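You operate a simulated robot arm through the tools that you are given. There is no shell and no other tool. Be economical: measure what you need, move in short steps, check, and stop when the job is done.

You run a simulated two-armed robot. Do the job below in one go: nothing can be reset, and whatever is moved stays where it is left.

## Task
Set the pressure to about the job card's figure, set its time and lay one dot on its disc.
Fine: the dot covers the inner ring and stays inside the outer one; slide back out.

The check looks at the end state, three seconds after you hand in, the way a careful person would. Anything else that was tipped, shoved, dropped, spilled or broken makes it a failure. A push-on lid holds only when it is set on centred and level and pressed home; a screw cap is set on level and turned clockwise until tight.

## Robot
Two 7-joint arms with fingered hands on one trunk, on a base that drives. Base frame: it is fixed to the floor where the robot stands at the start and does not move with it; the origin is under the middle of the robot, x ahead of it, y to its left, z up. Lengths are in m, angles in degrees, forces in N, time in s.
The left shoulder is at the start at [0.042, 0.163, 1.061], the right one opposite. Places, roughly: bench barrel [0.5, 0.3, 1]; bench dispenser switch [0.6, -0.1, 0.8]; bench gauge needle [0.5, 0.1, 0.8]; disc seat of the sample slide [0.4, 0.3, 0.8]; job card [0.7, 0.2, 0.8]; pressure knob [0.7, 0, 0.8]; sample slide [0.4, 0.3, 0.8]; shot button [0.6, 0.1, 0.8]; time dial [0.7, 0.1, 0.8]. Payload 4 kg a hand.
The tool frame of a hand sits at the grasp point between the pads (the TCP): z along the fingers, y along the line on which they close. The tips reach 0.036 m beyond it. The gripper opens to 0.124 m. The gripper's body begins 0.042 m behind the TCP. The gripper is a hand of 4 fingers: y runs from the thumb to the fingers, the wrist lies at [-0.015, -0.099, -0.189] in the tool frame, and closing takes about 1.5 s.
Orientation is told as [roll, pitch, yaw] about the base's x, y, z axes, in that order, counted from this pose: with the fingers straight down and the wrist toward the robot, the tool's x, y and z point along [0, 1, 0], [1, 0, 0] and [0, 0, -1] of the base frame.

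## Interface
- The arms move only by the tool move_arm. It takes "left_motion", "right_motion" or both (then of equal length, played together; a hand with none holds still); each is a list of rows, each a list of 6 numbers: the shift along the tool's x, y, z in m, then the turn, a rotation vector about the tool's x, y, z in degrees. In form: [[x, y, z, wx, wy, wz], ...]. A call has 1 to 12 rows; each row shifts and turns the commanded pose from where the row before left it, along the tool's axes as they then stand. "left_jaw" and "right_jaw" are, for a hand that has rows, the gripper command, from -1 (shut) to 1 (fully open), values between in proportion, set as the call begins (left out, the last holds). A row lasts 0.2 s, in which the tool goes at most 0.05 m and 8.6 degrees; a call with a longer step from one row to the next is refused whole, and so is a gripper value outside its range. Where a pose cannot be reached the arm comes as near as it can. A force on the tool above 40 N (or 10 N above the force at the start of the call, whichever is more), or a blocked arm, ends the call early, and 0.2 s more pass. The fingers move at their own pace (about 0.045 m/s each) and stop on an object; they squeeze with about 24 N. The grip force told is the motor's: it shows also when the fingers shut on nothing. Time passes only in rows, and 0.2 s behind the last, so rows that do not move let the fingers close. It gives the time, the measured TCP pose, the force on the tool (base axes), the opening and the grip force at its end, in the units of the frame above (readings bear some noise), with the torque about the TCP (base axes, N m) and any sound that the robot's microphone picked up, and new pictures: "pictures" is both (left out), scene, wrist or none (wrist: the cameras of the hands that moved).
- Cameras (640 x 400 px; columns grow to the right, rows downward): "scene" is now at [0.1541, -0.0104, 1.2889]; the picture's right is [-0.06, -1.00, 0.01], its down [-0.64, 0.03, -0.76] and it looks along [0.76, -0.05, -0.65] (base axes); focal length 221 px, centre (320, 200). "left" rides on the left gripper at [-0.075, -0.086, -0.123] in its tool frame; the picture's right is [-0.70, -0.34, 0.63], its down [0.64, -0.68, 0.35] and it looks along [0.32, 0.65, 0.69] (tool axes); focal length 275 px, centre (320, 200). "right" rides on the right gripper at [0.075, -0.086, -0.123] in its tool frame; the picture's right is [-0.70, 0.34, -0.63], its down [-0.64, -0.68, 0.35] and it looks along [-0.32, 0.65, 0.69] (tool axes); focal length 275 px, centre (320, 200). There is no depth. A picture from a camera that has moved, and an enlarged one, comes with that camera's place and axes in the base frame and with its lens. The place of the scene camera against the robot may be out by one fixed shift of up to 0.018 m in any direction.
- raise_lower(by): slides the trunk up (or, below 0, down) by that many m; the arms and the scene camera ride with it, the base frame stays. It gives what a move gives, with no picture.
- base_move(legs): drives the robot by 1 to 6 legs, each [ahead, left, turn to the left] in m, m and degrees, along the robot's own axes; the way and the turn of a leg run together, so that a leg with both is an arc; at most 1.5 m and 180 degrees a leg. The arms and the cameras ride along, it lands a little off, and it stops where it bumps. It gives what a move gives, and a new picture of the scene camera.
- curl_fingers(index, middle, ring, thumb_bend, thumb_turn, hand): sets how far each is bent, from 0 (flat) to 1 (curled in); at 0.3 the hand is open as for a grip, at 0.7 the pads meet at the TCP. One left out holds its place. A second passes; each finger stops where it meets its share of the squeeze, and holds until it gets a number again. A gripper value or a shape takes the hand back. It gives what a move gives, with no picture; readings hold the bend of each and the force on the fingers (four entries, about 0 where the hand has none), thumb and palm. thumb_turn goes from beside the hand (0) to across from the fingers (1), as for a grip.
- hand_shape(shape, hand): the hand has 4 fingers and takes this shape, open, in about a second: jaw (thumb against the fingers, like two jaws); tri (thumb and two fingers); tip (a fingertip pinch); poke (one finger out to press); point (the index stretched); flat (the hand flat); cup (the hand cupped); fist (a fist). The gripper value then closes the fingers along that shape, each until it touches; the sizes above hold for jaw. It gives what a move gives, with no picture.
- turn_head(pan, tilt): turns the head with the scene camera to pan (to the left, within 86 degrees either way) and tilt (down, from -29 to 69), counted from straight ahead of the robot. It gives what a move gives, and a new picture of the scene camera.
- close_up(camera, box): a new picture of the part [left, top, right, bottom] of that camera's present view, enlarged. It takes no simulated time.
- job_done(): hands the job in; it is judged then, once.

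Go step by step. Nothing tells you exact positions but the pictures and the camera data: compare them with the known pose of the tool, close in by small moves and look again before you grip or let go. The budget is 120 turns and 260 pictures, counting those below and the enlarged ones. Unless the task says otherwise, let go and move clear before handing in, and close with one line.

The tools are called as a command line: name --argument value ..., lists and objects as JSON in quotes. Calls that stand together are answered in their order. move_arm: Moves the arms, as the interface text tells. Its arguments: {"type":"object","properties":{"left_motion":{"type":"array"},"left_jaw":{"type":"number"},"right_motion":{"type":"array"},"right_jaw":{"type":"number"},"pictures":{"type":"string","enum":["both","scene","wrist","none"]}},"required":[]} The other tools are called the same way: raise_lower (by) slides the trunk up or down; hand_shape (shape, hand) gives the hand a shape; curl_fingers (index, middle, ring, thumb_bend, thumb_turn, hand) moves the fingers one by one; base_move (legs) drives the base; turn_head (pan, tilt) turns the head that bears the scene camera; close_up (camera, box) takes an enlarged picture of a part of a camera's view; job_done () hands the job in.

At the start:

```text
time_s: 0.0
left_ee_pos: [0.6649, 0.4661, 1.0878]
left_tool_rot: [0.1, 0.0, 0.0]
left_ft_force: [0.3, -0.3, 0.3]
left_moment: [-0.01, 0.03, 0.01]
left_grip_width: 0.1237
left_grip_force: 0.0
left_shape: jaw
left_bend: [0.3, 0.3, 0.3, 0.3, 0.98]
left_finger forces: [0.1, 0.1, 0.1, 0.0, 0.0, 0.0]
right_ee_pos: [0.6157, -0.1413, 1.1014]
right_tool_rot: [0.0, 0.1, -0.1]
right_ft_force: [-0.5, -0.1, -0.2]
right_moment: [0.05, -0.02, -0.03]
right_grip_width: 0.1235
right_grip_force: 0.0
right_shape: jaw
right_bend: [0.3, 0.3, 0.3, 0.3, 0.98]
right_finger forces: [0.0, 0.0, 0.1, 0.1, 0.0, 0.1]
trunk travel left (down, up): [-0.225, 0.253]
robot x, y, heading: [0.003, -0.002, -0.1]
head pan, tilt: [-3.3, 31.4]
```

scene: 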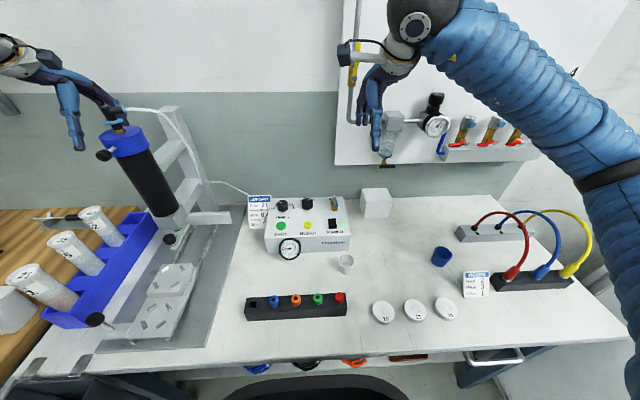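
right: 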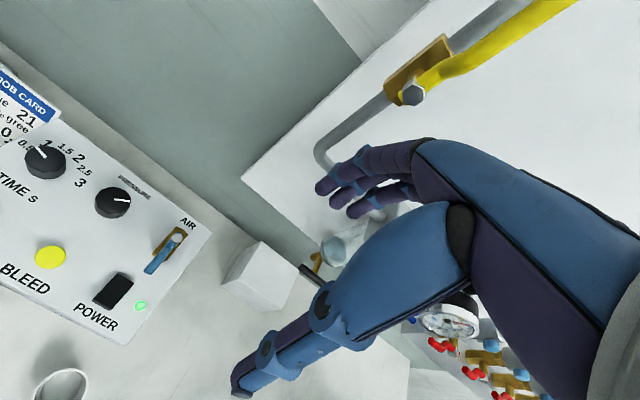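
left: 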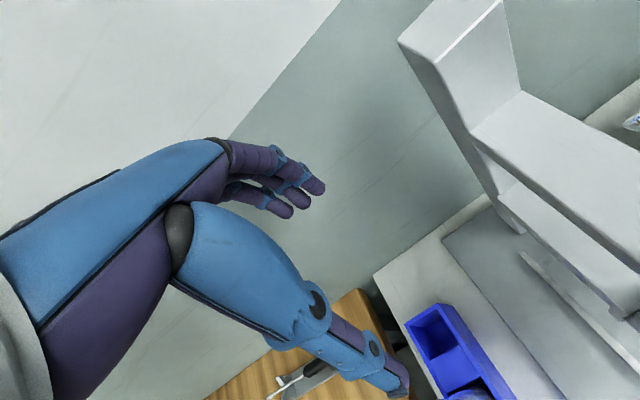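

I see the bench with a dispenser box, gauge, job card, a barrel on a stand and a slide. I will enlarge the important parts first.

close_up --camera "scene" --box '[230, 180, 370, 268]'

close_up --camera "scene" --box '[90, 210, 250, 350]'

close_up --camera "right" --box '[0, 60, 220, 350]'

close_up --camera "scene" --box '[242, 190, 282, 215]'

```text
4.55 times, centred on (300, 224) of scene
camera zoom: at [0.1541, -0.0104, 1.2889], right [-0.06, -1.0, 0.01], down [-0.64, 0.03, -0.76], along [0.76, -0.05, -0.65], focal length 1006 px, centre (411, 91)
```

zoom: 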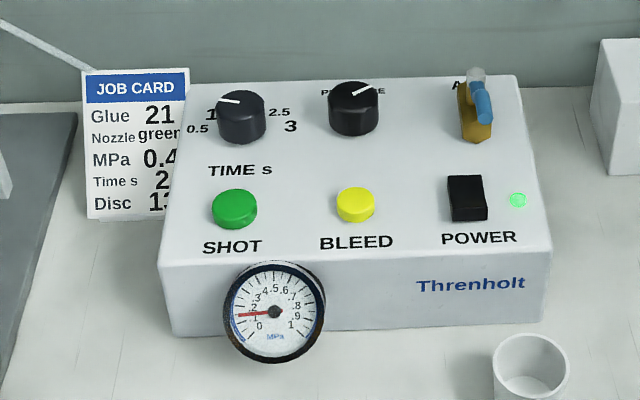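

```text
2.86 times, centred on (170, 280) of scene
camera zoom: at [0.1541, -0.0104, 1.2889], right [-0.06, -1.0, 0.01], down [-0.64, 0.03, -0.76], along [0.76, -0.05, -0.65], focal length 633 px, centre (749, -29)
```

zoom: 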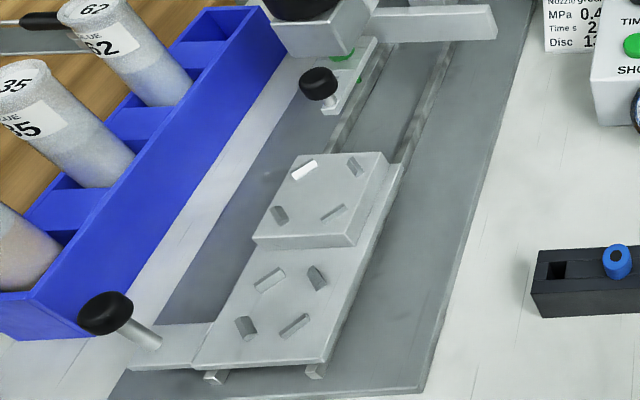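

```text
1.38 times, centred on (110, 205) of right
camera zoom: at [0.5307, -0.0666, 1.2237], right [0.34, -0.7, 0.63], down [-0.68, -0.64, -0.35], along [0.65, -0.32, -0.69], focal length 380 px, centre (610, 193)
```

zoom: 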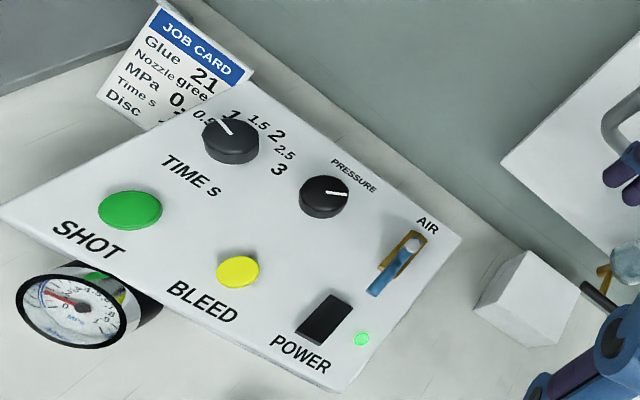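

```text
16.00 times, centred on (262, 202) of scene
camera zoom: at [0.1541, -0.0104, 1.2889], right [-0.06, -1.0, 0.01], down [-0.64, 0.03, -0.76], along [0.76, -0.05, -0.65], focal length 3543 px, centre (1248, 160)
```

zoom: 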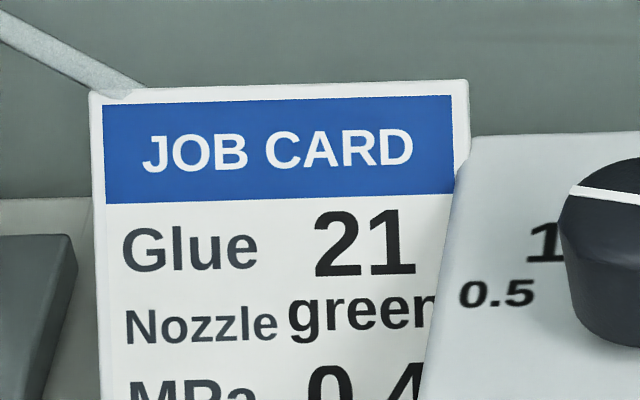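

The card reads glue 21, green nozzle, MPa 0.4-something, time 2-something and disc 1-something, with its right edge hidden by the box. I look at the discs, the barrel and the nozzle next.

close_up --camera "scene" --box '[360, 280, 500, 340]'

close_up --camera "scene" --box '[80, 100, 240, 260]'

close_up --camera "scene" --box '[240, 210, 280, 235]'

close_up --camera "scene" --box '[140, 215, 220, 265]'

```text
4.57 times, centred on (430, 310) of scene
camera zoom: at [0.1541, -0.0104, 1.2889], right [-0.06, -1.0, 0.01], down [-0.64, 0.03, -0.76], along [0.76, -0.05, -0.65], focal length 1012 px, centre (-183, -303)
```

zoom: 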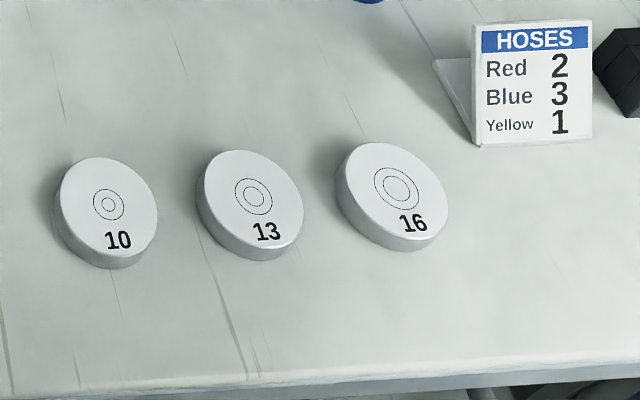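

```text
2.50 times, centred on (160, 180) of scene
camera zoom: at [0.1541, -0.0104, 1.2889], right [-0.06, -1.0, 0.01], down [-0.64, 0.03, -0.76], along [0.76, -0.05, -0.65], focal length 554 px, centre (720, 250)
```

zoom: 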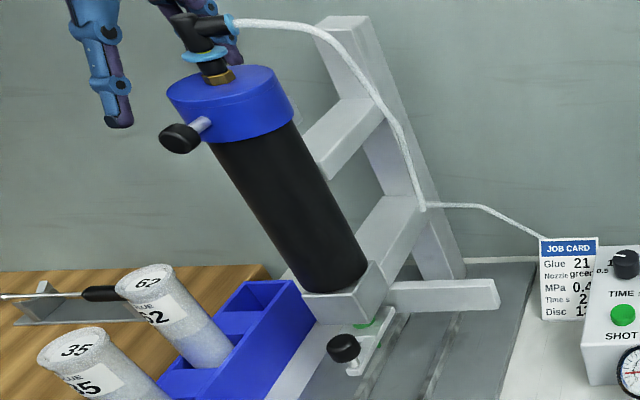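

```text
16.00 times, centred on (260, 222) of scene
camera zoom: at [0.1541, -0.0104, 1.2889], right [-0.06, -1.0, 0.01], down [-0.64, 0.03, -0.76], along [0.76, -0.05, -0.65], focal length 3543 px, centre (1280, -160)
```

zoom: 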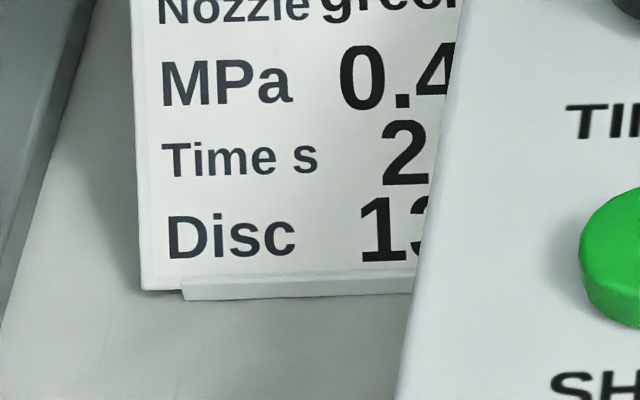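

```text
8.00 times, centred on (180, 240) of scene
camera zoom: at [0.1541, -0.0104, 1.2889], right [-0.06, -1.0, 0.01], down [-0.64, 0.03, -0.76], along [0.76, -0.05, -0.65], focal length 1771 px, centre (1440, -120)
```

zoom: 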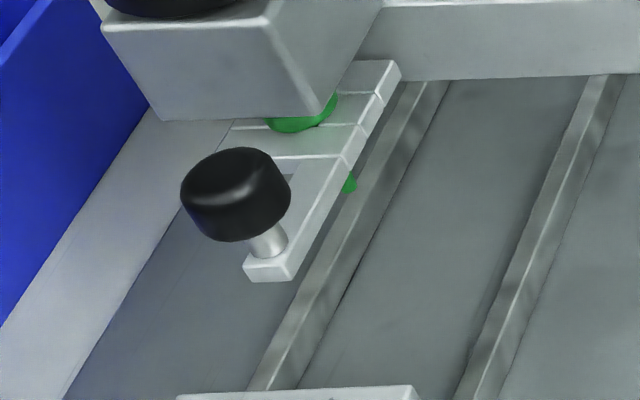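

Disc 13, green nozzle already fitted, 0.4 MPa and 2 s look to be the figures. By triangulation the pressure knob top is near [0.656, -0.003, 0.845]. I give the right hand a fingertip pinch and bring it above the knob.

hand_shape --hand "right" --shape "tip"

move_arm --right_motion '[[0.0276, 0.008, 0.028, 0, 0, 0], [0.0276, 0.008, 0.028, 0, 0, 0], [0.0276, 0.008, 0.028, 0, 0, 0], [0.0276, 0.008, 0.028, 0, 0, 0], [0.0276, 0.008, 0.028, 0, 0, 0]]'

```text
time_s: 0.9
left_ee_pos: [0.6646, 0.4662, 1.0888]
left_tool_rot: [-0.1, 0.0, 0.0]
left_ft_force: [0.6, 0.1, 0.2]
left_moment: [-0.01, 0.0, 0.02]
left_grip_width: 0.1236
left_grip_force: 0.0
left_shape: jaw
left_bend: [0.3, 0.3, 0.3, 0.3, 0.98]
left_finger forces: [0.0, 0.1, 0.0, 0.0, 0.1, 0.0]
right_ee_pos: [0.615, -0.1417, 1.1012]
right_tool_rot: [0.0, -0.1, 0.0]
right_ft_force: [-0.3, -0.5, -0.3]
right_moment: [0.02, -0.01, 0.04]
right_grip_width: 0.1237
right_grip_force: 0.1
right_shape: tip
right_bend: [0.31, 0.98, 0.99, 0.3, 0.98]
right_finger forces: [0.1, 0.0, 0.0, 0.0, 0.0, 0.1]
trunk travel left (down, up): [-0.225, 0.253]
robot x, y, heading: [0.0012, 0.0009, -0.3]
head pan, tilt: [-3.3, 31.4]
```

```text
time_s: 2.1
left_ee_pos: [0.6652, 0.4659, 1.0878]
left_tool_rot: [-0.1, 0.1, 0.0]
left_ft_force: [-0.2, -0.2, 0.0]
left_moment: [0.01, -0.01, 0.01]
left_grip_width: 0.1238
left_grip_force: 0.1
left_shape: jaw
left_bend: [0.3, 0.3, 0.3, 0.3, 0.98]
left_finger forces: [0.1, 0.0, 0.1, 0.0, 0.0, 0.1]
right_ee_pos: [0.6557, -0.0052, 0.9599]
right_tool_rot: [-0.1, -0.1, 0.1]
right_ft_force: [0.0, 0.2, 0.0]
right_moment: [-0.03, 0.02, 0.03]
right_grip_width: 0.1238
right_grip_force: 0.1
right_shape: tip
right_bend: [0.31, 0.98, 0.99, 0.3, 0.98]
right_finger forces: [0.1, 0.0, 0.0, 0.1, 0.0, 0.0]
trunk travel left (down, up): [-0.225, 0.253]
robot x, y, heading: [-0.0012, 0.0006, 0.0]
head pan, tilt: [-3.3, 31.4]
camera scene: at [0.1546, -0.0098, 1.2888], right [-0.06, -1.0, 0.01], down [-0.64, 0.03, -0.76], along [0.76, -0.05, -0.65], focal length 221 px, centre (320, 200)
camera right: at [0.5712, 0.0708, 1.0832], right [0.34, -0.7, 0.63], down [-0.68, -0.64, -0.35], along [0.65, -0.32, -0.69], focal length 275 px, centre (320, 200)
```

scene: 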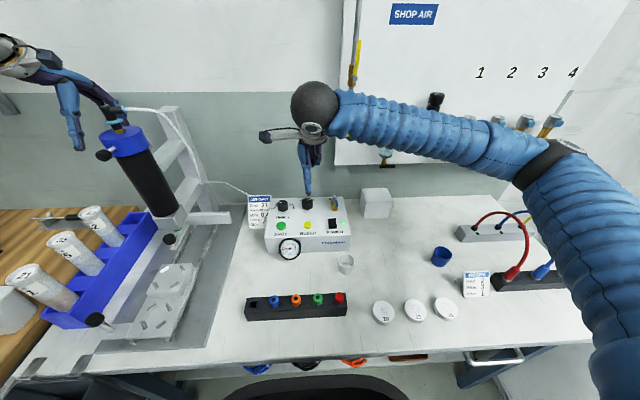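
right: 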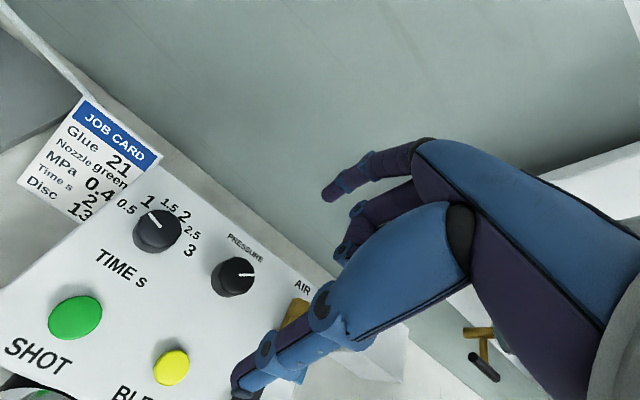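

The card now shows in full. I enlarge it with the dials.

close_up --camera "right" --box '[0, 80, 320, 280]'

close_up --camera "right" --box '[100, 180, 300, 320]'

close_up --camera "scene" --box '[250, 170, 370, 265]'

```text
2.00 times, centred on (160, 180) of right
camera zoom: at [0.5712, 0.0708, 1.0832], right [0.34, -0.7, 0.63], down [-0.68, -0.64, -0.35], along [0.65, -0.32, -0.69], focal length 551 px, centre (640, 240)
```

zoom: 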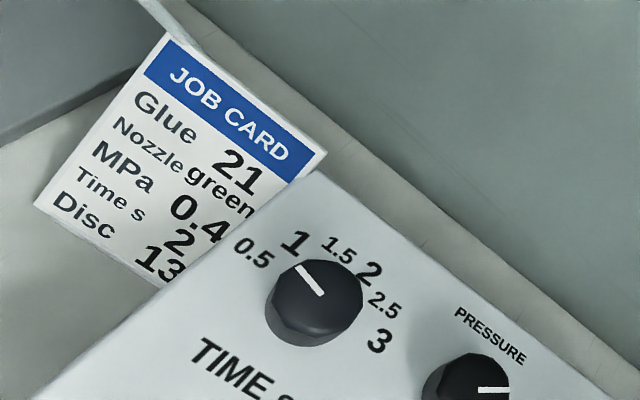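

```text
2.86 times, centred on (200, 250) of right
camera zoom: at [0.5712, 0.0708, 1.0832], right [0.34, -0.7, 0.63], down [-0.68, -0.64, -0.35], along [0.65, -0.32, -0.69], focal length 786 px, centre (663, 57)
```

zoom: 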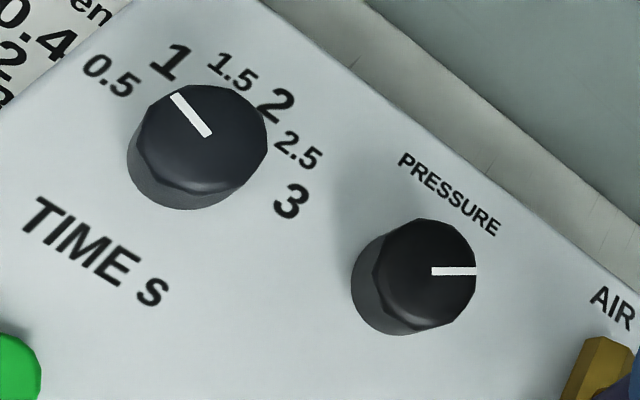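

```text
4.21 times, centred on (310, 218) of scene
camera zoom: at [0.1546, -0.0098, 1.2888], right [-0.06, -1.0, 0.01], down [-0.64, 0.03, -0.76], along [0.76, -0.05, -0.65], focal length 932 px, centre (362, 126)
```

zoom: 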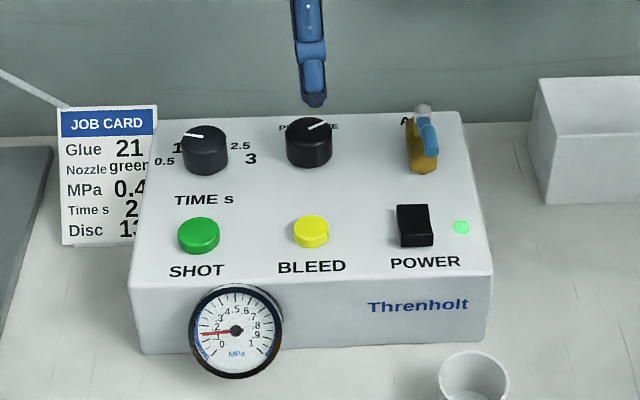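

Card confirmed: 0.4 MPa, 2 s, disc 13. I check the finger arrangement from the wrist camera before descending.

close_up --camera "right" --box '[210, 110, 480, 400]'

close_up --camera "scene" --box '[250, 80, 370, 200]'

```text
1.38 times, centred on (345, 255) of right
camera zoom: at [0.5712, 0.0708, 1.0832], right [0.34, -0.7, 0.63], down [-0.68, -0.64, -0.35], along [0.65, -0.32, -0.69], focal length 380 px, centre (286, 124)
```

zoom: 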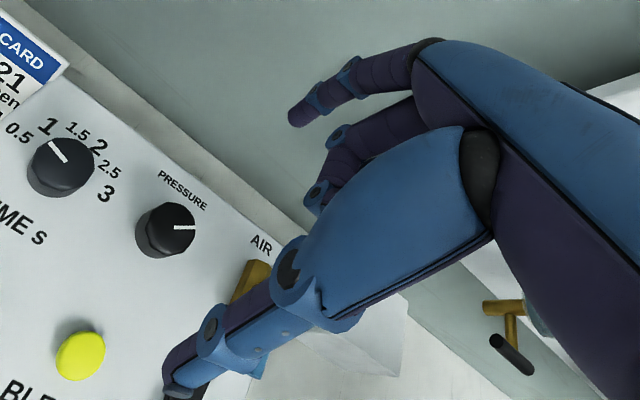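

```text
3.33 times, centred on (310, 140) of scene
camera zoom: at [0.1546, -0.0098, 1.2888], right [-0.06, -1.0, 0.01], down [-0.64, 0.03, -0.76], along [0.76, -0.05, -0.65], focal length 738 px, centre (353, 400)
```

zoom: 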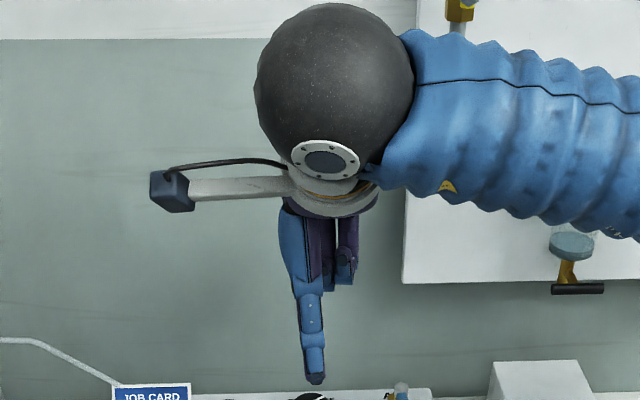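

The thumb and index lie roughly along the knob's line. I move above the knob, turn counter-clockwise 40° first so there is room to turn clockwise, and look.

move_arm --right_motion '[[0.004, 0.001, 0.02, 0, 0, 0], [0.004, 0.001, 0.02, 0, 0, 0], [0, 0, 0.0, 0, 0, -8], [0, 0, 0, 0, 0, -8], [0, 0, 0, 0, 0, -8], [0, 0, 0, 0, 0, -8], [0, 0, 0, 0, 0, -8], [0, 0, 0, 0, 0, 0]]'

close_up --camera "scene" --box '[250, 145, 370, 265]'

```text
time_s: 3.9
left_ee_pos: [0.6654, 0.4666, 1.0883]
left_tool_rot: [0.1, 0.0, 0.1]
left_ft_force: [-0.1, 0.4, 0.3]
left_moment: [0.03, -0.01, 0.0]
left_grip_width: 0.1236
left_grip_force: 0.1
left_shape: jaw
left_bend: [0.3, 0.3, 0.3, 0.3, 0.98]
left_finger forces: [0.1, 0.0, 0.1, 0.0, 0.0, 0.1]
right_ee_pos: [0.6575, 0.004, 0.9211]
right_tool_rot: [0.0, 0.0, 40.2]
right_ft_force: [0.1, -0.5, -0.5]
right_moment: [-0.01, 0.0, 0.01]
right_grip_width: 0.1237
right_grip_force: 0.1
right_shape: tip
right_bend: [0.31, 0.98, 0.99, 0.3, 0.98]
right_finger forces: [0.1, 0.0, 0.1, 0.0, 0.1, 0.0]
trunk travel left (down, up): [-0.225, 0.253]
robot x, y, heading: [0.0018, 0.0007, 0.1]
head pan, tilt: [-3.3, 31.4]
camera scene: at [0.154, -0.0102, 1.2889], right [-0.06, -1.0, 0.01], down [-0.64, 0.03, -0.76], along [0.76, -0.05, -0.65], focal length 221 px, centre (320, 200)
camera right: at [0.5436, 0.0071, 1.0436], right [0.71, -0.32, 0.63], down [-0.11, -0.93, -0.35], along [0.7, 0.18, -0.69], focal length 275 px, centre (320, 200)
```

scene: 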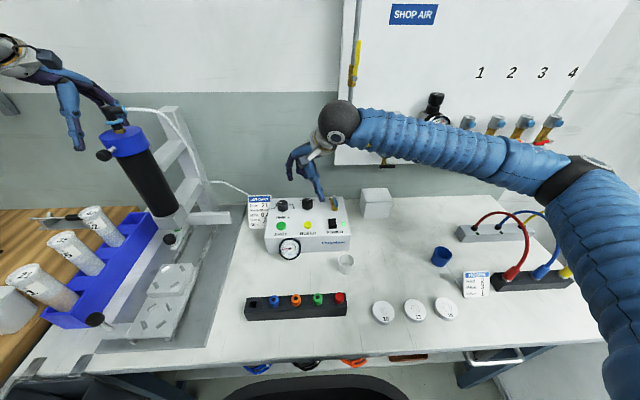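
right: 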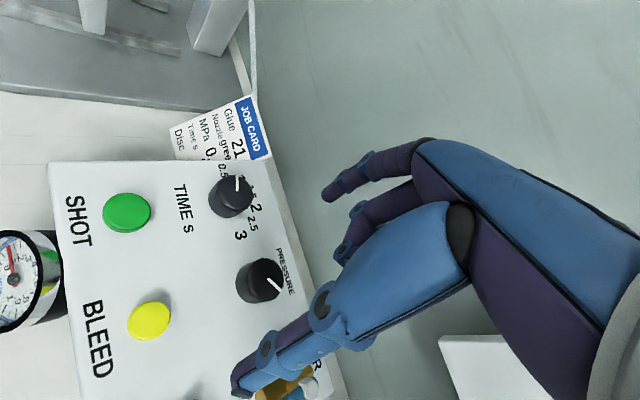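

```text
3.33 times, centred on (310, 205) of scene
camera zoom: at [0.154, -0.0102, 1.2889], right [-0.06, -1.0, 0.01], down [-0.64, 0.03, -0.76], along [0.76, -0.05, -0.65], focal length 738 px, centre (353, 183)
```

zoom: 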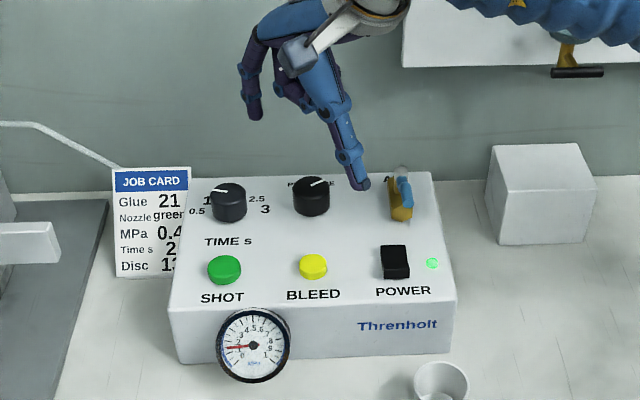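

I narrow the opening to about 6 cm, then descend to the knob.

move_arm --right_motion '[[0, 0, 0, 0, 0, 0], [0, 0, 0, 0, 0, 0], [0, 0, 0, 0, 0, 0], [0, 0, 0, 0, 0, 0], [0, 0, 0.02, 0, 0, 0], [0, 0, 0.02, 0, 0, 0], [0, 0, 0, 0, 0, 0]]' --right_jaw 0.0

close_up --camera "scene" --box '[250, 165, 370, 265]'

```text
time_s: 5.5
left_ee_pos: [0.6642, 0.4663, 1.0891]
left_tool_rot: [0.0, 0.0, 0.0]
left_ft_force: [-0.4, -0.4, 0.5]
left_moment: [0.01, 0.03, 0.0]
left_grip_width: 0.1237
left_grip_force: 0.2
left_shape: jaw
left_bend: [0.3, 0.3, 0.3, 0.3, 0.98]
left_finger forces: [0.1, 0.0, 0.0, 0.0, 0.0, 0.1]
right_ee_pos: [0.6571, 0.0042, 0.8804]
right_tool_rot: [0.0, -0.1, 39.9]
right_ft_force: [-0.1, 0.1, -0.3]
right_moment: [-0.04, 0.04, -0.02]
right_grip_width: 0.063
right_grip_force: 0.0
right_shape: tip
right_bend: [0.42, 0.98, 0.99, 0.55, 0.99]
right_finger forces: [0.0, 0.1, 0.1, 0.1, 0.0, 0.0]
trunk travel left (down, up): [-0.225, 0.253]
robot x, y, heading: [0.004, -0.0011, -0.1]
head pan, tilt: [-3.3, 31.4]
camera scene: at [0.1539, -0.0103, 1.289], right [-0.06, -1.0, 0.01], down [-0.64, 0.03, -0.76], along [0.76, -0.05, -0.65], focal length 221 px, centre (320, 200)
camera right: at [0.5438, 0.0068, 1.0024], right [0.71, -0.32, 0.63], down [-0.11, -0.93, -0.35], along [0.7, 0.18, -0.69], focal length 275 px, centre (320, 200)
```

scene: 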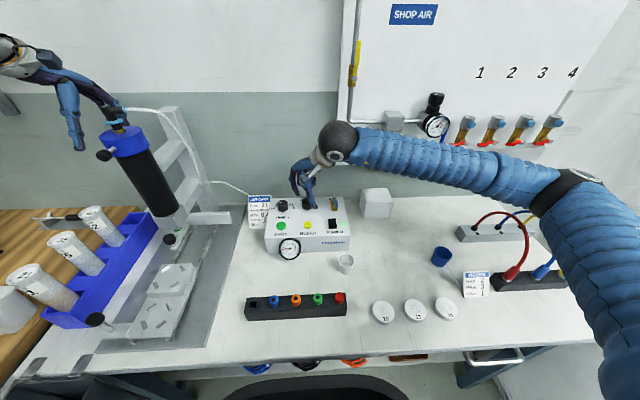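
right: 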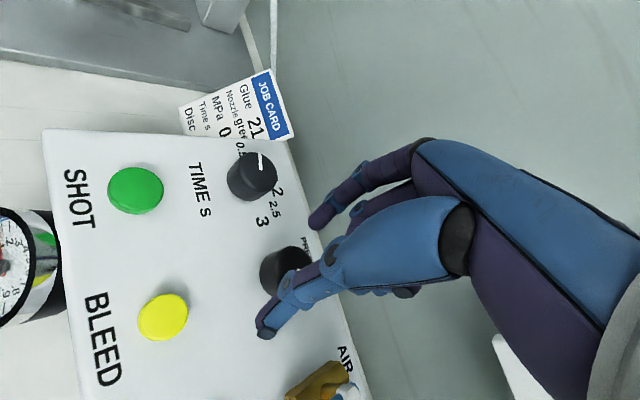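

```text
4.00 times, centred on (310, 215) of scene
camera zoom: at [0.1539, -0.0103, 1.289], right [-0.06, -1.0, 0.01], down [-0.64, 0.03, -0.76], along [0.76, -0.05, -0.65], focal length 886 px, centre (360, 140)
```

zoom: 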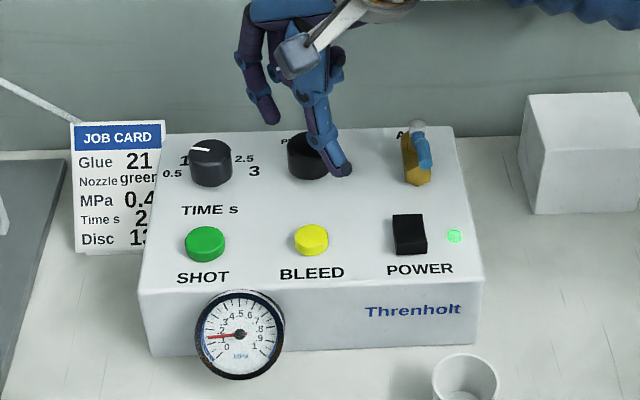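

The pinch straddles the knob well. I go down the last 18 mm and close gently.

move_arm --right_motion '[[0, 0, 0.009, 0, 0, 0], [0, 0, 0.007, 0, 0, 0], [0, 0, 0, 0, 0, 0]]' --pictures "none"

move_arm --right_motion '[[0, 0, 0, 0, 0, 0], [0, 0, 0, 0, 0, 0], [0, 0, 0, 0, 0, 0], [0, 0, 0, 0, 0, 0], [0, 0, 0, 0, 0, 0]]' --right_jaw -0.6

close_up --camera "scene" --box '[250, 165, 370, 265]'

```text
time_s: 6.3
left_ee_pos: [0.6647, 0.4658, 1.0884]
left_tool_rot: [0.0, 0.0, 0.1]
left_ft_force: [0.1, 0.0, 0.3]
left_moment: [-0.01, 0.02, -0.03]
left_grip_width: 0.1239
left_grip_force: 0.1
left_shape: jaw
left_bend: [0.3, 0.3, 0.3, 0.3, 0.98]
left_finger forces: [0.0, 0.0, 0.0, 0.0, 0.0, 0.0]
right_ee_pos: [0.6563, 0.0035, 0.8631]
right_tool_rot: [0.0, -0.1, 40.0]
right_ft_force: [0.5, 0.6, -0.4]
right_moment: [-0.01, -0.01, -0.02]
right_grip_width: 0.063
right_grip_force: 0.1
right_shape: tip
right_bend: [0.42, 0.98, 0.99, 0.55, 0.99]
right_finger forces: [0.1, 0.0, 0.1, 0.0, 0.0, 0.0]
trunk travel left (down, up): [-0.225, 0.253]
robot x, y, heading: [-0.0005, 0.0034, 0.1]
head pan, tilt: [-3.3, 31.4]
```

```text
time_s: 7.5
left_ee_pos: [0.6646, 0.4674, 1.0882]
left_tool_rot: [0.0, 0.0, 0.0]
left_ft_force: [0.1, -0.5, 0.3]
left_moment: [0.02, -0.01, -0.04]
left_grip_width: 0.1238
left_grip_force: 0.0
left_shape: jaw
left_bend: [0.3, 0.3, 0.3, 0.3, 0.98]
left_finger forces: [0.0, 0.1, 0.0, 0.1, 0.0, 0.0]
right_ee_pos: [0.6559, 0.0027, 0.865]
right_tool_rot: [0.0, 0.0, 39.9]
right_ft_force: [-3.5, 1.7, 1.9]
right_moment: [0.13, -0.05, -0.02]
right_grip_width: 0.0329
right_grip_force: 24.2
right_shape: tip
right_bend: [0.57, 1.0, 1.0, 0.61, 1.0]
right_finger forces: [22.0, 0.1, 0.0, 0.1, 23.0, 0.1]
trunk travel left (down, up): [-0.225, 0.253]
robot x, y, heading: [-0.0018, -0.0006, 0.1]
head pan, tilt: [-3.3, 31.4]
camera scene: at [0.1538, -0.0103, 1.289], right [-0.06, -1.0, 0.01], down [-0.64, 0.03, -0.76], along [0.76, -0.05, -0.64], focal length 221 px, centre (320, 200)
camera right: at [0.5428, 0.0064, 0.9865], right [0.71, -0.32, 0.63], down [-0.11, -0.93, -0.35], along [0.7, 0.18, -0.69], focal length 275 px, centre (320, 200)
```

scene: 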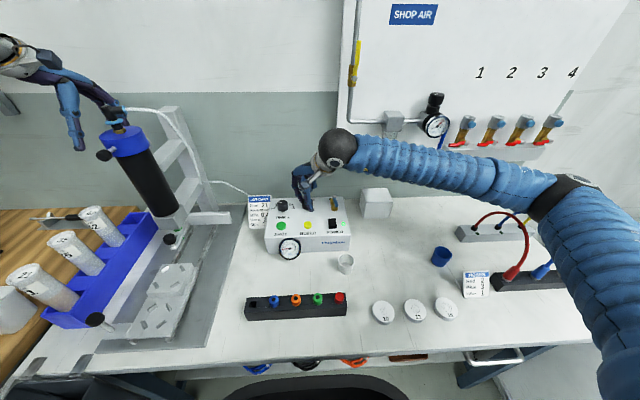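
right: 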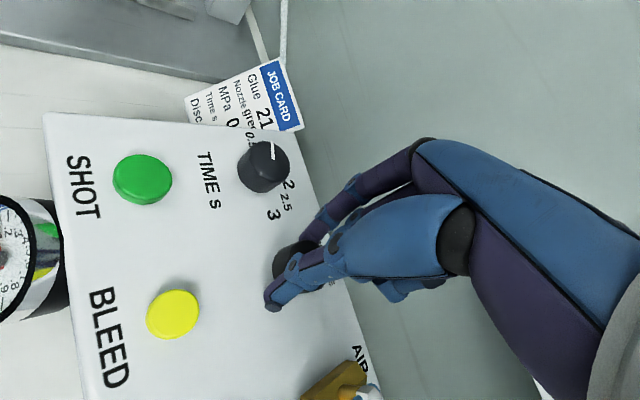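

```text
4.00 times, centred on (310, 215) of scene
camera zoom: at [0.1538, -0.0103, 1.289], right [-0.06, -1.0, 0.01], down [-0.64, 0.03, -0.76], along [0.76, -0.05, -0.64], focal length 886 px, centre (360, 140)
```

zoom: 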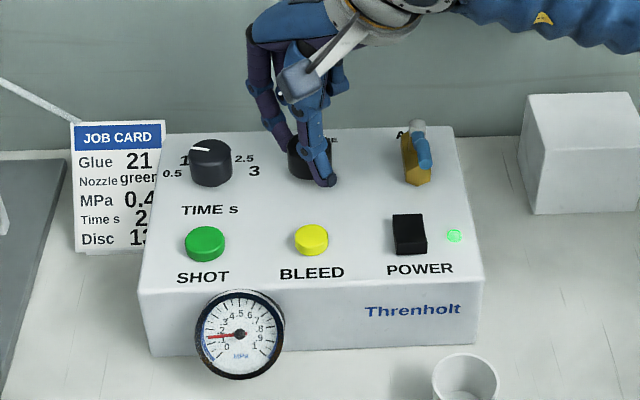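

The knob is gripped (33 mm). I turn it clockwise about 24° and read the gauge.

move_arm --right_motion '[[0, 0, 0, 0, 0, 8], [0, 0, 0, 0, 0, 8], [0, 0, 0, 0, 0, 8], [0, 0, 0, 0, 0, 0], [0, 0, 0, 0, 0, 0]]' --pictures "none"

close_up --camera "scene" --box '[260, 170, 340, 265]'

```text
time_s: 8.7
left_ee_pos: [0.6649, 0.468, 1.0891]
left_tool_rot: [0.0, 0.1, -0.1]
left_ft_force: [0.2, -0.1, 0.4]
left_moment: [0.0, -0.03, 0.0]
left_grip_width: 0.1237
left_grip_force: 0.1
left_shape: jaw
left_bend: [0.3, 0.3, 0.3, 0.3, 0.98]
left_finger forces: [0.1, 0.1, 0.0, 0.1, 0.1, 0.0]
right_ee_pos: [0.6575, 0.0047, 0.8645]
right_tool_rot: [0.0, 0.2, 16.0]
right_ft_force: [-2.1, 3.2, -5.6]
right_moment: [0.11, -0.11, 0.0]
right_grip_width: 0.032
right_grip_force: 23.8
right_shape: tip
right_bend: [0.57, 1.0, 1.0, 0.62, 0.99]
right_finger forces: [22.5, 0.0, 0.0, 0.1, 20.6, 0.1]
trunk travel left (down, up): [-0.225, 0.253]
robot x, y, heading: [-0.0002, 0.0007, -0.3]
head pan, tilt: [-3.3, 31.4]
```

```text
4.21 times, centred on (300, 218) of scene
camera zoom: at [0.1543, -0.0101, 1.2888], right [-0.06, -1.0, 0.01], down [-0.64, 0.03, -0.76], along [0.76, -0.05, -0.65], focal length 932 px, centre (404, 126)
```

zoom: 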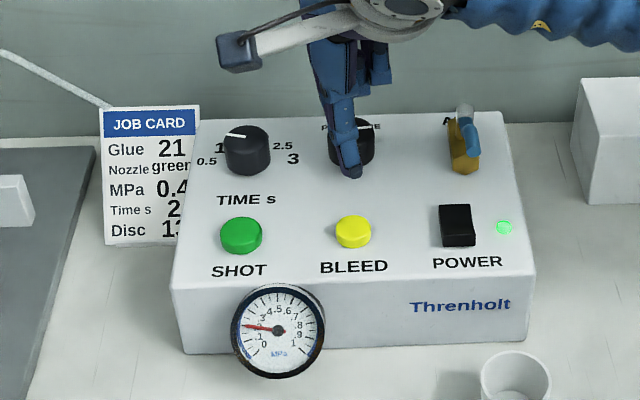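

The gauge rose to about 0.2. I turn further clockwise by 48°.

move_arm --right_motion '[[0, 0, 0, 0, 0, 8], [0, 0, 0, 0, 0, 8], [0, 0, 0, 0, 0, 8], [0, 0, 0, 0, 0, 8], [0, 0, 0, 0, 0, 8], [0, 0, 0, 0, 0, 8], [0, 0, 0, 0, 0, 0], [0, 0, 0, 0, 0, 0]]' --pictures "none"

close_up --camera "scene" --box '[270, 232, 310, 264]'

close_up --camera "scene" --box '[260, 170, 340, 265]'

```text
time_s: 10.5
left_ee_pos: [0.6656, 0.4679, 1.0875]
left_tool_rot: [-0.1, 0.1, 0.0]
left_ft_force: [0.3, -1.1, -0.5]
left_moment: [-0.01, -0.01, -0.01]
left_grip_width: 0.1235
left_grip_force: 0.0
left_shape: jaw
left_bend: [0.3, 0.3, 0.3, 0.3, 0.98]
left_finger forces: [0.1, 0.0, 0.0, 0.1, 0.1, 0.1]
right_ee_pos: [0.6582, 0.0036, 0.8649]
right_tool_rot: [-0.1, 0.0, -31.9]
right_ft_force: [14.1, 10.1, -1.6]
right_moment: [0.11, -0.53, 0.03]
right_grip_width: 0.0309
right_grip_force: 23.7
right_shape: tip
right_bend: [0.56, 1.0, 1.0, 0.62, 0.98]
right_finger forces: [28.8, 0.1, 0.0, 0.0, 21.4, 0.0]
trunk travel left (down, up): [-0.225, 0.253]
robot x, y, heading: [-0.0012, -0.0008, 0.1]
head pan, tilt: [-3.3, 31.4]
```

```text
12.50 times, centred on (290, 248) of scene
camera zoom: at [0.1551, -0.0098, 1.2888], right [-0.06, -1.0, 0.01], down [-0.65, 0.03, -0.76], along [0.76, -0.05, -0.65], focal length 2768 px, centre (695, -400)
```

zoom: 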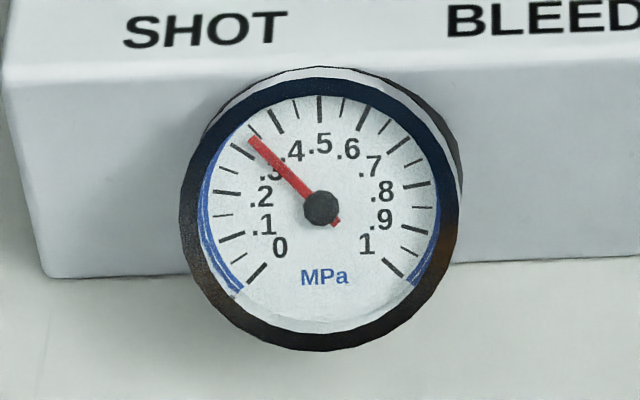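

```text
4.21 times, centred on (300, 218) of scene
camera zoom: at [0.1551, -0.0098, 1.2888], right [-0.06, -1.0, 0.01], down [-0.65, 0.03, -0.76], along [0.76, -0.05, -0.65], focal length 932 px, centre (404, 126)
```

zoom: 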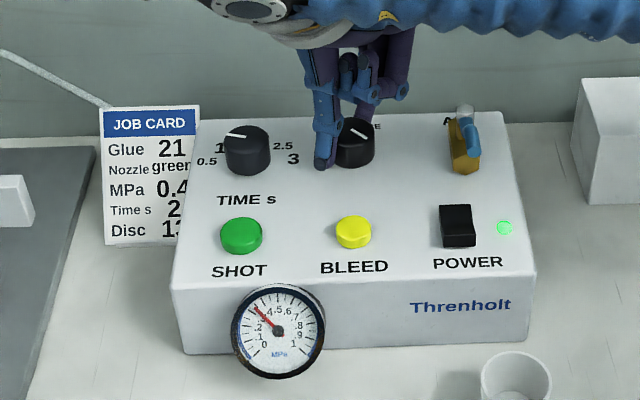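

Gauge is about 0.335. Another 25° should reach 0.4.

move_arm --right_motion '[[0, 0, 0, 0, 0, 8.3], [0, 0, 0, 0, 0, 8.3], [0, 0, 0, 0, 0, 8.3], [0, 0, 0, 0, 0, 0], [0, 0, 0, 0, 0, 0]]' --pictures "none"

close_up --camera "scene" --box '[270, 232, 310, 264]'

```text
time_s: 11.7
left_ee_pos: [0.6657, 0.4669, 1.0873]
left_tool_rot: [0.1, 0.1, 0.1]
left_ft_force: [-1.1, 0.5, -0.4]
left_moment: [-0.01, 0.01, 0.0]
left_grip_width: 0.1237
left_grip_force: 0.1
left_shape: jaw
left_bend: [0.3, 0.3, 0.3, 0.3, 0.98]
left_finger forces: [0.1, 0.0, 0.0, 0.0, 0.0, 0.0]
right_ee_pos: [0.6585, 0.0039, 0.8644]
right_tool_rot: [-0.1, 0.0, -57.0]
right_ft_force: [20.8, 5.1, 2.8]
right_moment: [-0.07, -0.63, 0.07]
right_grip_width: 0.0309
right_grip_force: 24.1
right_shape: tip
right_bend: [0.56, 1.0, 1.0, 0.63, 0.96]
right_finger forces: [29.3, 0.0, 0.1, 0.0, 24.8, 0.0]
trunk travel left (down, up): [-0.225, 0.253]
robot x, y, heading: [0.0022, -0.0036, -0.0]
head pan, tilt: [-3.3, 31.4]
```

```text
12.50 times, centred on (290, 248) of scene
camera zoom: at [0.1553, -0.01, 1.2888], right [-0.06, -1.0, 0.01], down [-0.65, 0.03, -0.76], along [0.76, -0.05, -0.65], focal length 2768 px, centre (695, -400)
```

zoom: 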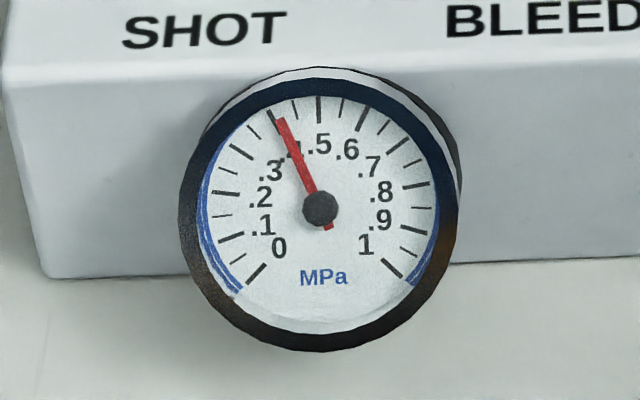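

The needle sits on 0.4. I release, rise, and look.

move_arm --right_motion '[[0, 0, 0, 0, 0, 0], [0, 0, 0, 0, 0, 0], [0, 0, 0, 0, 0, 0], [0, 0, -0.03, 0, 0, 0], [0, 0, -0.03, 0, 0, 0], [0, 0, 0, 0, 0, -8], [0, 0, 0, 0, 0, -8], [0, 0, 0, 0, 0, -8], [0, 0, 0, 0, 0, -8], [0, 0, 0, 0, 0, -8], [0, 0, 0, 0, 0, -8], [0, 0, 0, 0, 0, -8]]' --right_jaw 0.0 --pictures "wrist"

close_up --camera "scene" --box '[260, 170, 340, 265]'

```text
time_s: 14.3
left_ee_pos: [0.6647, 0.4658, 1.0883]
left_tool_rot: [0.0, 0.0, 0.0]
left_ft_force: [-0.1, 0.3, -0.8]
left_moment: [0.03, -0.01, 0.04]
left_grip_width: 0.1237
left_grip_force: 0.0
left_shape: jaw
left_bend: [0.3, 0.3, 0.3, 0.3, 0.98]
left_finger forces: [0.0, 0.1, 0.0, 0.0, 0.1, 0.1]
right_ee_pos: [0.6571, 0.0043, 0.9249]
right_tool_rot: [0.0, 0.1, -0.8]
right_ft_force: [-0.5, 0.8, -0.2]
right_moment: [0.01, -0.03, -0.01]
right_grip_width: 0.0619
right_grip_force: 0.1
right_shape: tip
right_bend: [0.43, 0.98, 0.99, 0.56, 0.99]
right_finger forces: [0.1, 0.1, 0.0, 0.1, 0.0, 0.0]
trunk travel left (down, up): [-0.225, 0.253]
robot x, y, heading: [0.0017, -0.0009, -0.1]
head pan, tilt: [-3.3, 31.4]
camera right: at [0.5733, 0.0805, 1.0477], right [0.33, -0.7, 0.63], down [-0.69, -0.64, -0.35], along [0.64, -0.32, -0.69], focal length 275 px, centre (320, 200)
```

right: 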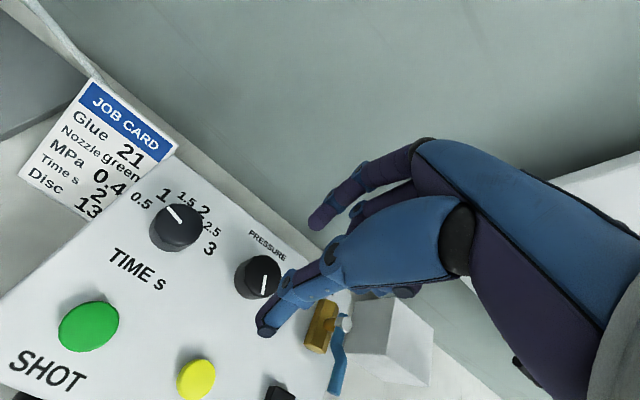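

```text
4.21 times, centred on (300, 218) of scene
camera zoom: at [0.1542, -0.0108, 1.2889], right [-0.06, -1.0, 0.01], down [-0.64, 0.03, -0.76], along [0.76, -0.05, -0.65], focal length 932 px, centre (404, 126)
```

zoom: 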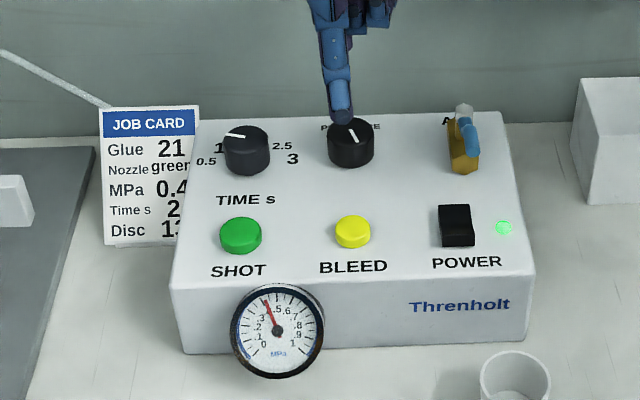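

Pressure stays at 0.4. I enlarge the time dial to get its labels and pointer angle.

close_up --camera "right" --box '[110, 170, 240, 270]'

```text
4.00 times, centred on (175, 220) of right
camera zoom: at [0.5733, 0.0805, 1.0477], right [0.33, -0.7, 0.63], down [-0.69, -0.64, -0.35], along [0.64, -0.32, -0.69], focal length 1101 px, centre (900, 120)
```

zoom: 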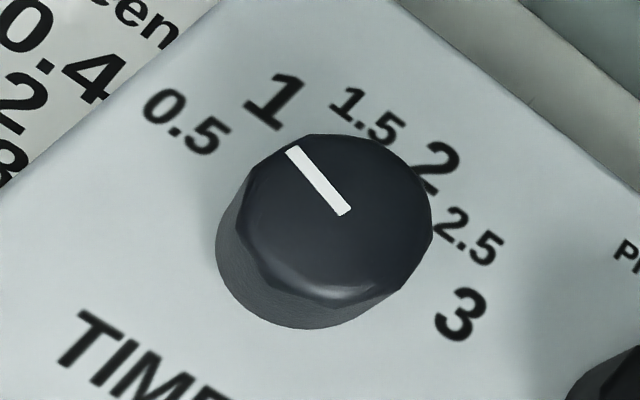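

The dial stands at 0.5 s (pointer -75°), and 2 s is at +15°, so it must turn 90° clockwise. Dial centre is [0.6525, 0.077]. I move over it, pre-turn 45° and descend.

move_arm --right_motion '[[0.0363, -0.0022, 0, 0, 0, -7.4], [0.0363, -0.0023, 0, 0, 0, 0], [0, 0, 0, 0, 0, -7.4], [0, 0, 0, 0, 0, -7.4], [0, 0, 0, 0, 0, -7.4], [0, 0, 0, 0, 0, -7.4], [0, 0, 0, 0, 0, -7.4], [0, 0, 0, 0, 0, 0]]'

close_up --camera "scene" --box '[250, 165, 350, 265]'

```text
time_s: 16.1
left_ee_pos: [0.6643, 0.4674, 1.0892]
left_tool_rot: [0.0, 0.0, 0.0]
left_ft_force: [-0.5, 0.3, 0.0]
left_moment: [0.01, 0.0, 0.01]
left_grip_width: 0.1237
left_grip_force: 0.1
left_shape: jaw
left_bend: [0.3, 0.3, 0.3, 0.3, 0.98]
left_finger forces: [0.0, 0.1, 0.0, 0.0, 0.0, 0.0]
right_ee_pos: [0.6495, 0.0746, 0.9247]
right_tool_rot: [0.0, 0.0, 43.6]
right_ft_force: [0.3, 0.3, 0.2]
right_moment: [0.01, 0.0, -0.01]
right_grip_width: 0.0619
right_grip_force: 0.1
right_shape: tip
right_bend: [0.43, 0.98, 0.99, 0.56, 0.99]
right_finger forces: [0.0, 0.0, 0.0, 0.0, 0.0, 0.0]
trunk travel left (down, up): [-0.225, 0.253]
robot x, y, heading: [0.0034, -0.0017, -0.2]
head pan, tilt: [-3.3, 31.4]
camera scene: at [0.154, -0.01, 1.2889], right [-0.06, -1.0, 0.01], down [-0.64, 0.03, -0.76], along [0.76, -0.05, -0.65], focal length 221 px, centre (320, 200)
camera right: at [0.536, 0.0711, 1.0485], right [0.72, -0.27, 0.63], down [-0.05, -0.94, -0.35], along [0.69, 0.22, -0.69], focal length 275 px, centre (320, 200)
```

scene: 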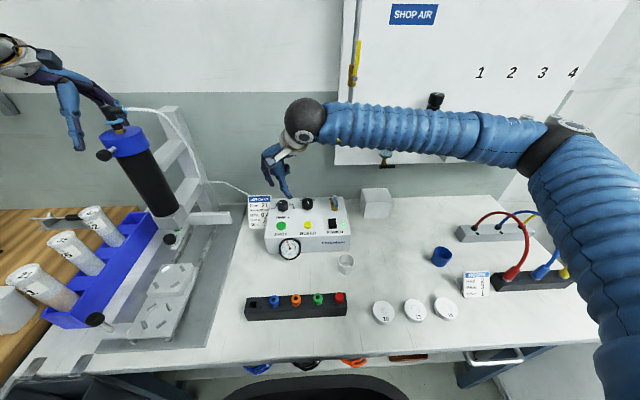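
right: 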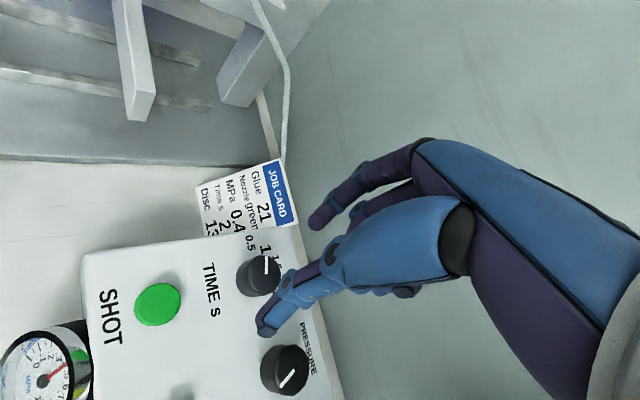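

```text
4.00 times, centred on (300, 215) of scene
camera zoom: at [0.154, -0.01, 1.2889], right [-0.06, -1.0, 0.01], down [-0.64, 0.03, -0.76], along [0.76, -0.05, -0.65], focal length 886 px, centre (400, 140)
```

zoom: 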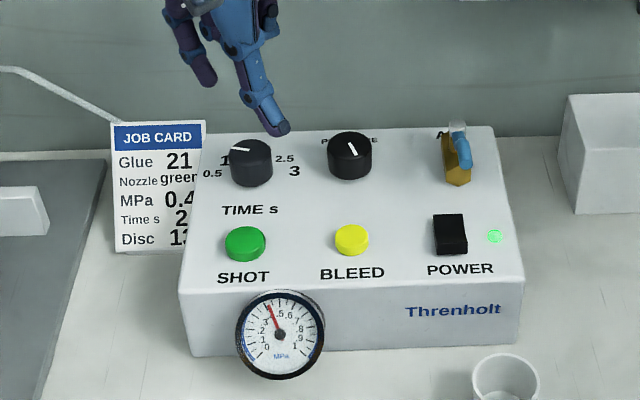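

Nearly centred. I shift 4 mm, descend and grip.

move_arm --right_motion '[[0, 0.0036, 0.02, 0, 0, 0], [0, 0, 0.02, 0, 0, 0], [0, 0, 0.014, 0, 0, 0], [0, 0, 0.007, 0, 0, 0], [0, 0, 0, 0, 0, 0]]' --pictures "wrist"

move_arm --right_motion '[[0, 0, 0, 0, 0, 0], [0, 0, 0, 0, 0, 0], [0, 0, 0, 0, 0, 0], [0, 0, 0, 0, 0, 0], [0, 0, 0, 0, 0, 0]]' --right_jaw -0.6 --pictures "none"

close_up --camera "scene" --box '[250, 165, 350, 265]'

```text
time_s: 17.3
left_ee_pos: [0.6653, 0.4656, 1.0886]
left_tool_rot: [0.1, 0.0, 0.0]
left_ft_force: [-0.5, -0.4, 0.4]
left_moment: [0.0, -0.01, 0.0]
left_grip_width: 0.1236
left_grip_force: 0.0
left_shape: jaw
left_bend: [0.3, 0.3, 0.3, 0.3, 0.98]
left_finger forces: [0.1, 0.1, 0.1, 0.0, 0.1, 0.0]
right_ee_pos: [0.6513, 0.0781, 0.8647]
right_tool_rot: [0.0, 0.0, 43.6]
right_ft_force: [-0.1, 0.1, -0.8]
right_moment: [-0.01, 0.0, -0.01]
right_grip_width: 0.0618
right_grip_force: 0.1
right_shape: tip
right_bend: [0.43, 0.98, 0.99, 0.56, 0.99]
right_finger forces: [0.0, 0.1, 0.0, 0.0, 0.0, 0.0]
trunk travel left (down, up): [-0.225, 0.253]
robot x, y, heading: [0.005, -0.0015, -0.2]
head pan, tilt: [-3.3, 31.4]
camera right: at [0.5386, 0.0737, 0.9876], right [0.72, -0.27, 0.63], down [-0.05, -0.94, -0.35], along [0.69, 0.22, -0.69], focal length 275 px, centre (320, 200)
```

right: 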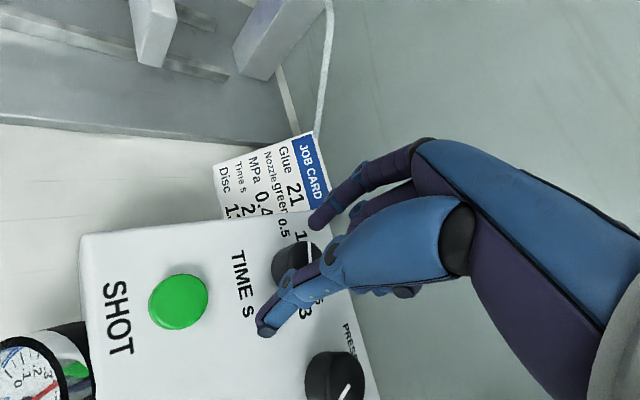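

```text
time_s: 18.5
left_ee_pos: [0.6651, 0.4667, 1.0888]
left_tool_rot: [0.1, 0.1, 0.0]
left_ft_force: [0.0, 0.2, 0.2]
left_moment: [0.02, 0.0, 0.01]
left_grip_width: 0.1237
left_grip_force: 0.0
left_shape: jaw
left_bend: [0.3, 0.3, 0.3, 0.3, 0.98]
left_finger forces: [0.1, 0.0, 0.0, 0.0, 0.0, 0.0]
right_ee_pos: [0.6512, 0.0778, 0.8651]
right_tool_rot: [0.0, 0.0, 43.4]
right_ft_force: [-3.0, 1.8, 1.7]
right_moment: [0.1, -0.02, 0.03]
right_grip_width: 0.0314
right_grip_force: 23.8
right_shape: tip
right_bend: [0.58, 1.0, 1.0, 0.62, 1.0]
right_finger forces: [19.7, 0.1, 0.1, 0.0, 23.8, 0.0]
trunk travel left (down, up): [-0.225, 0.253]
robot x, y, heading: [0.0003, -0.0022, 0.1]
head pan, tilt: [-3.3, 31.4]
```

```text
4.00 times, centred on (300, 215) of scene
camera zoom: at [0.1537, -0.0103, 1.289], right [-0.06, -1.0, 0.01], down [-0.64, 0.03, -0.76], along [0.76, -0.05, -0.64], focal length 886 px, centre (400, 140)
```

zoom: 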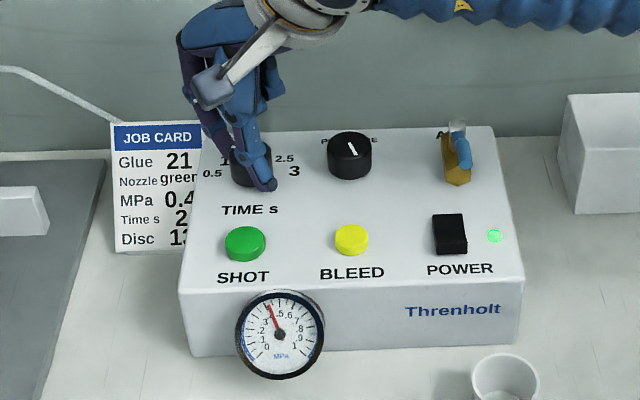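

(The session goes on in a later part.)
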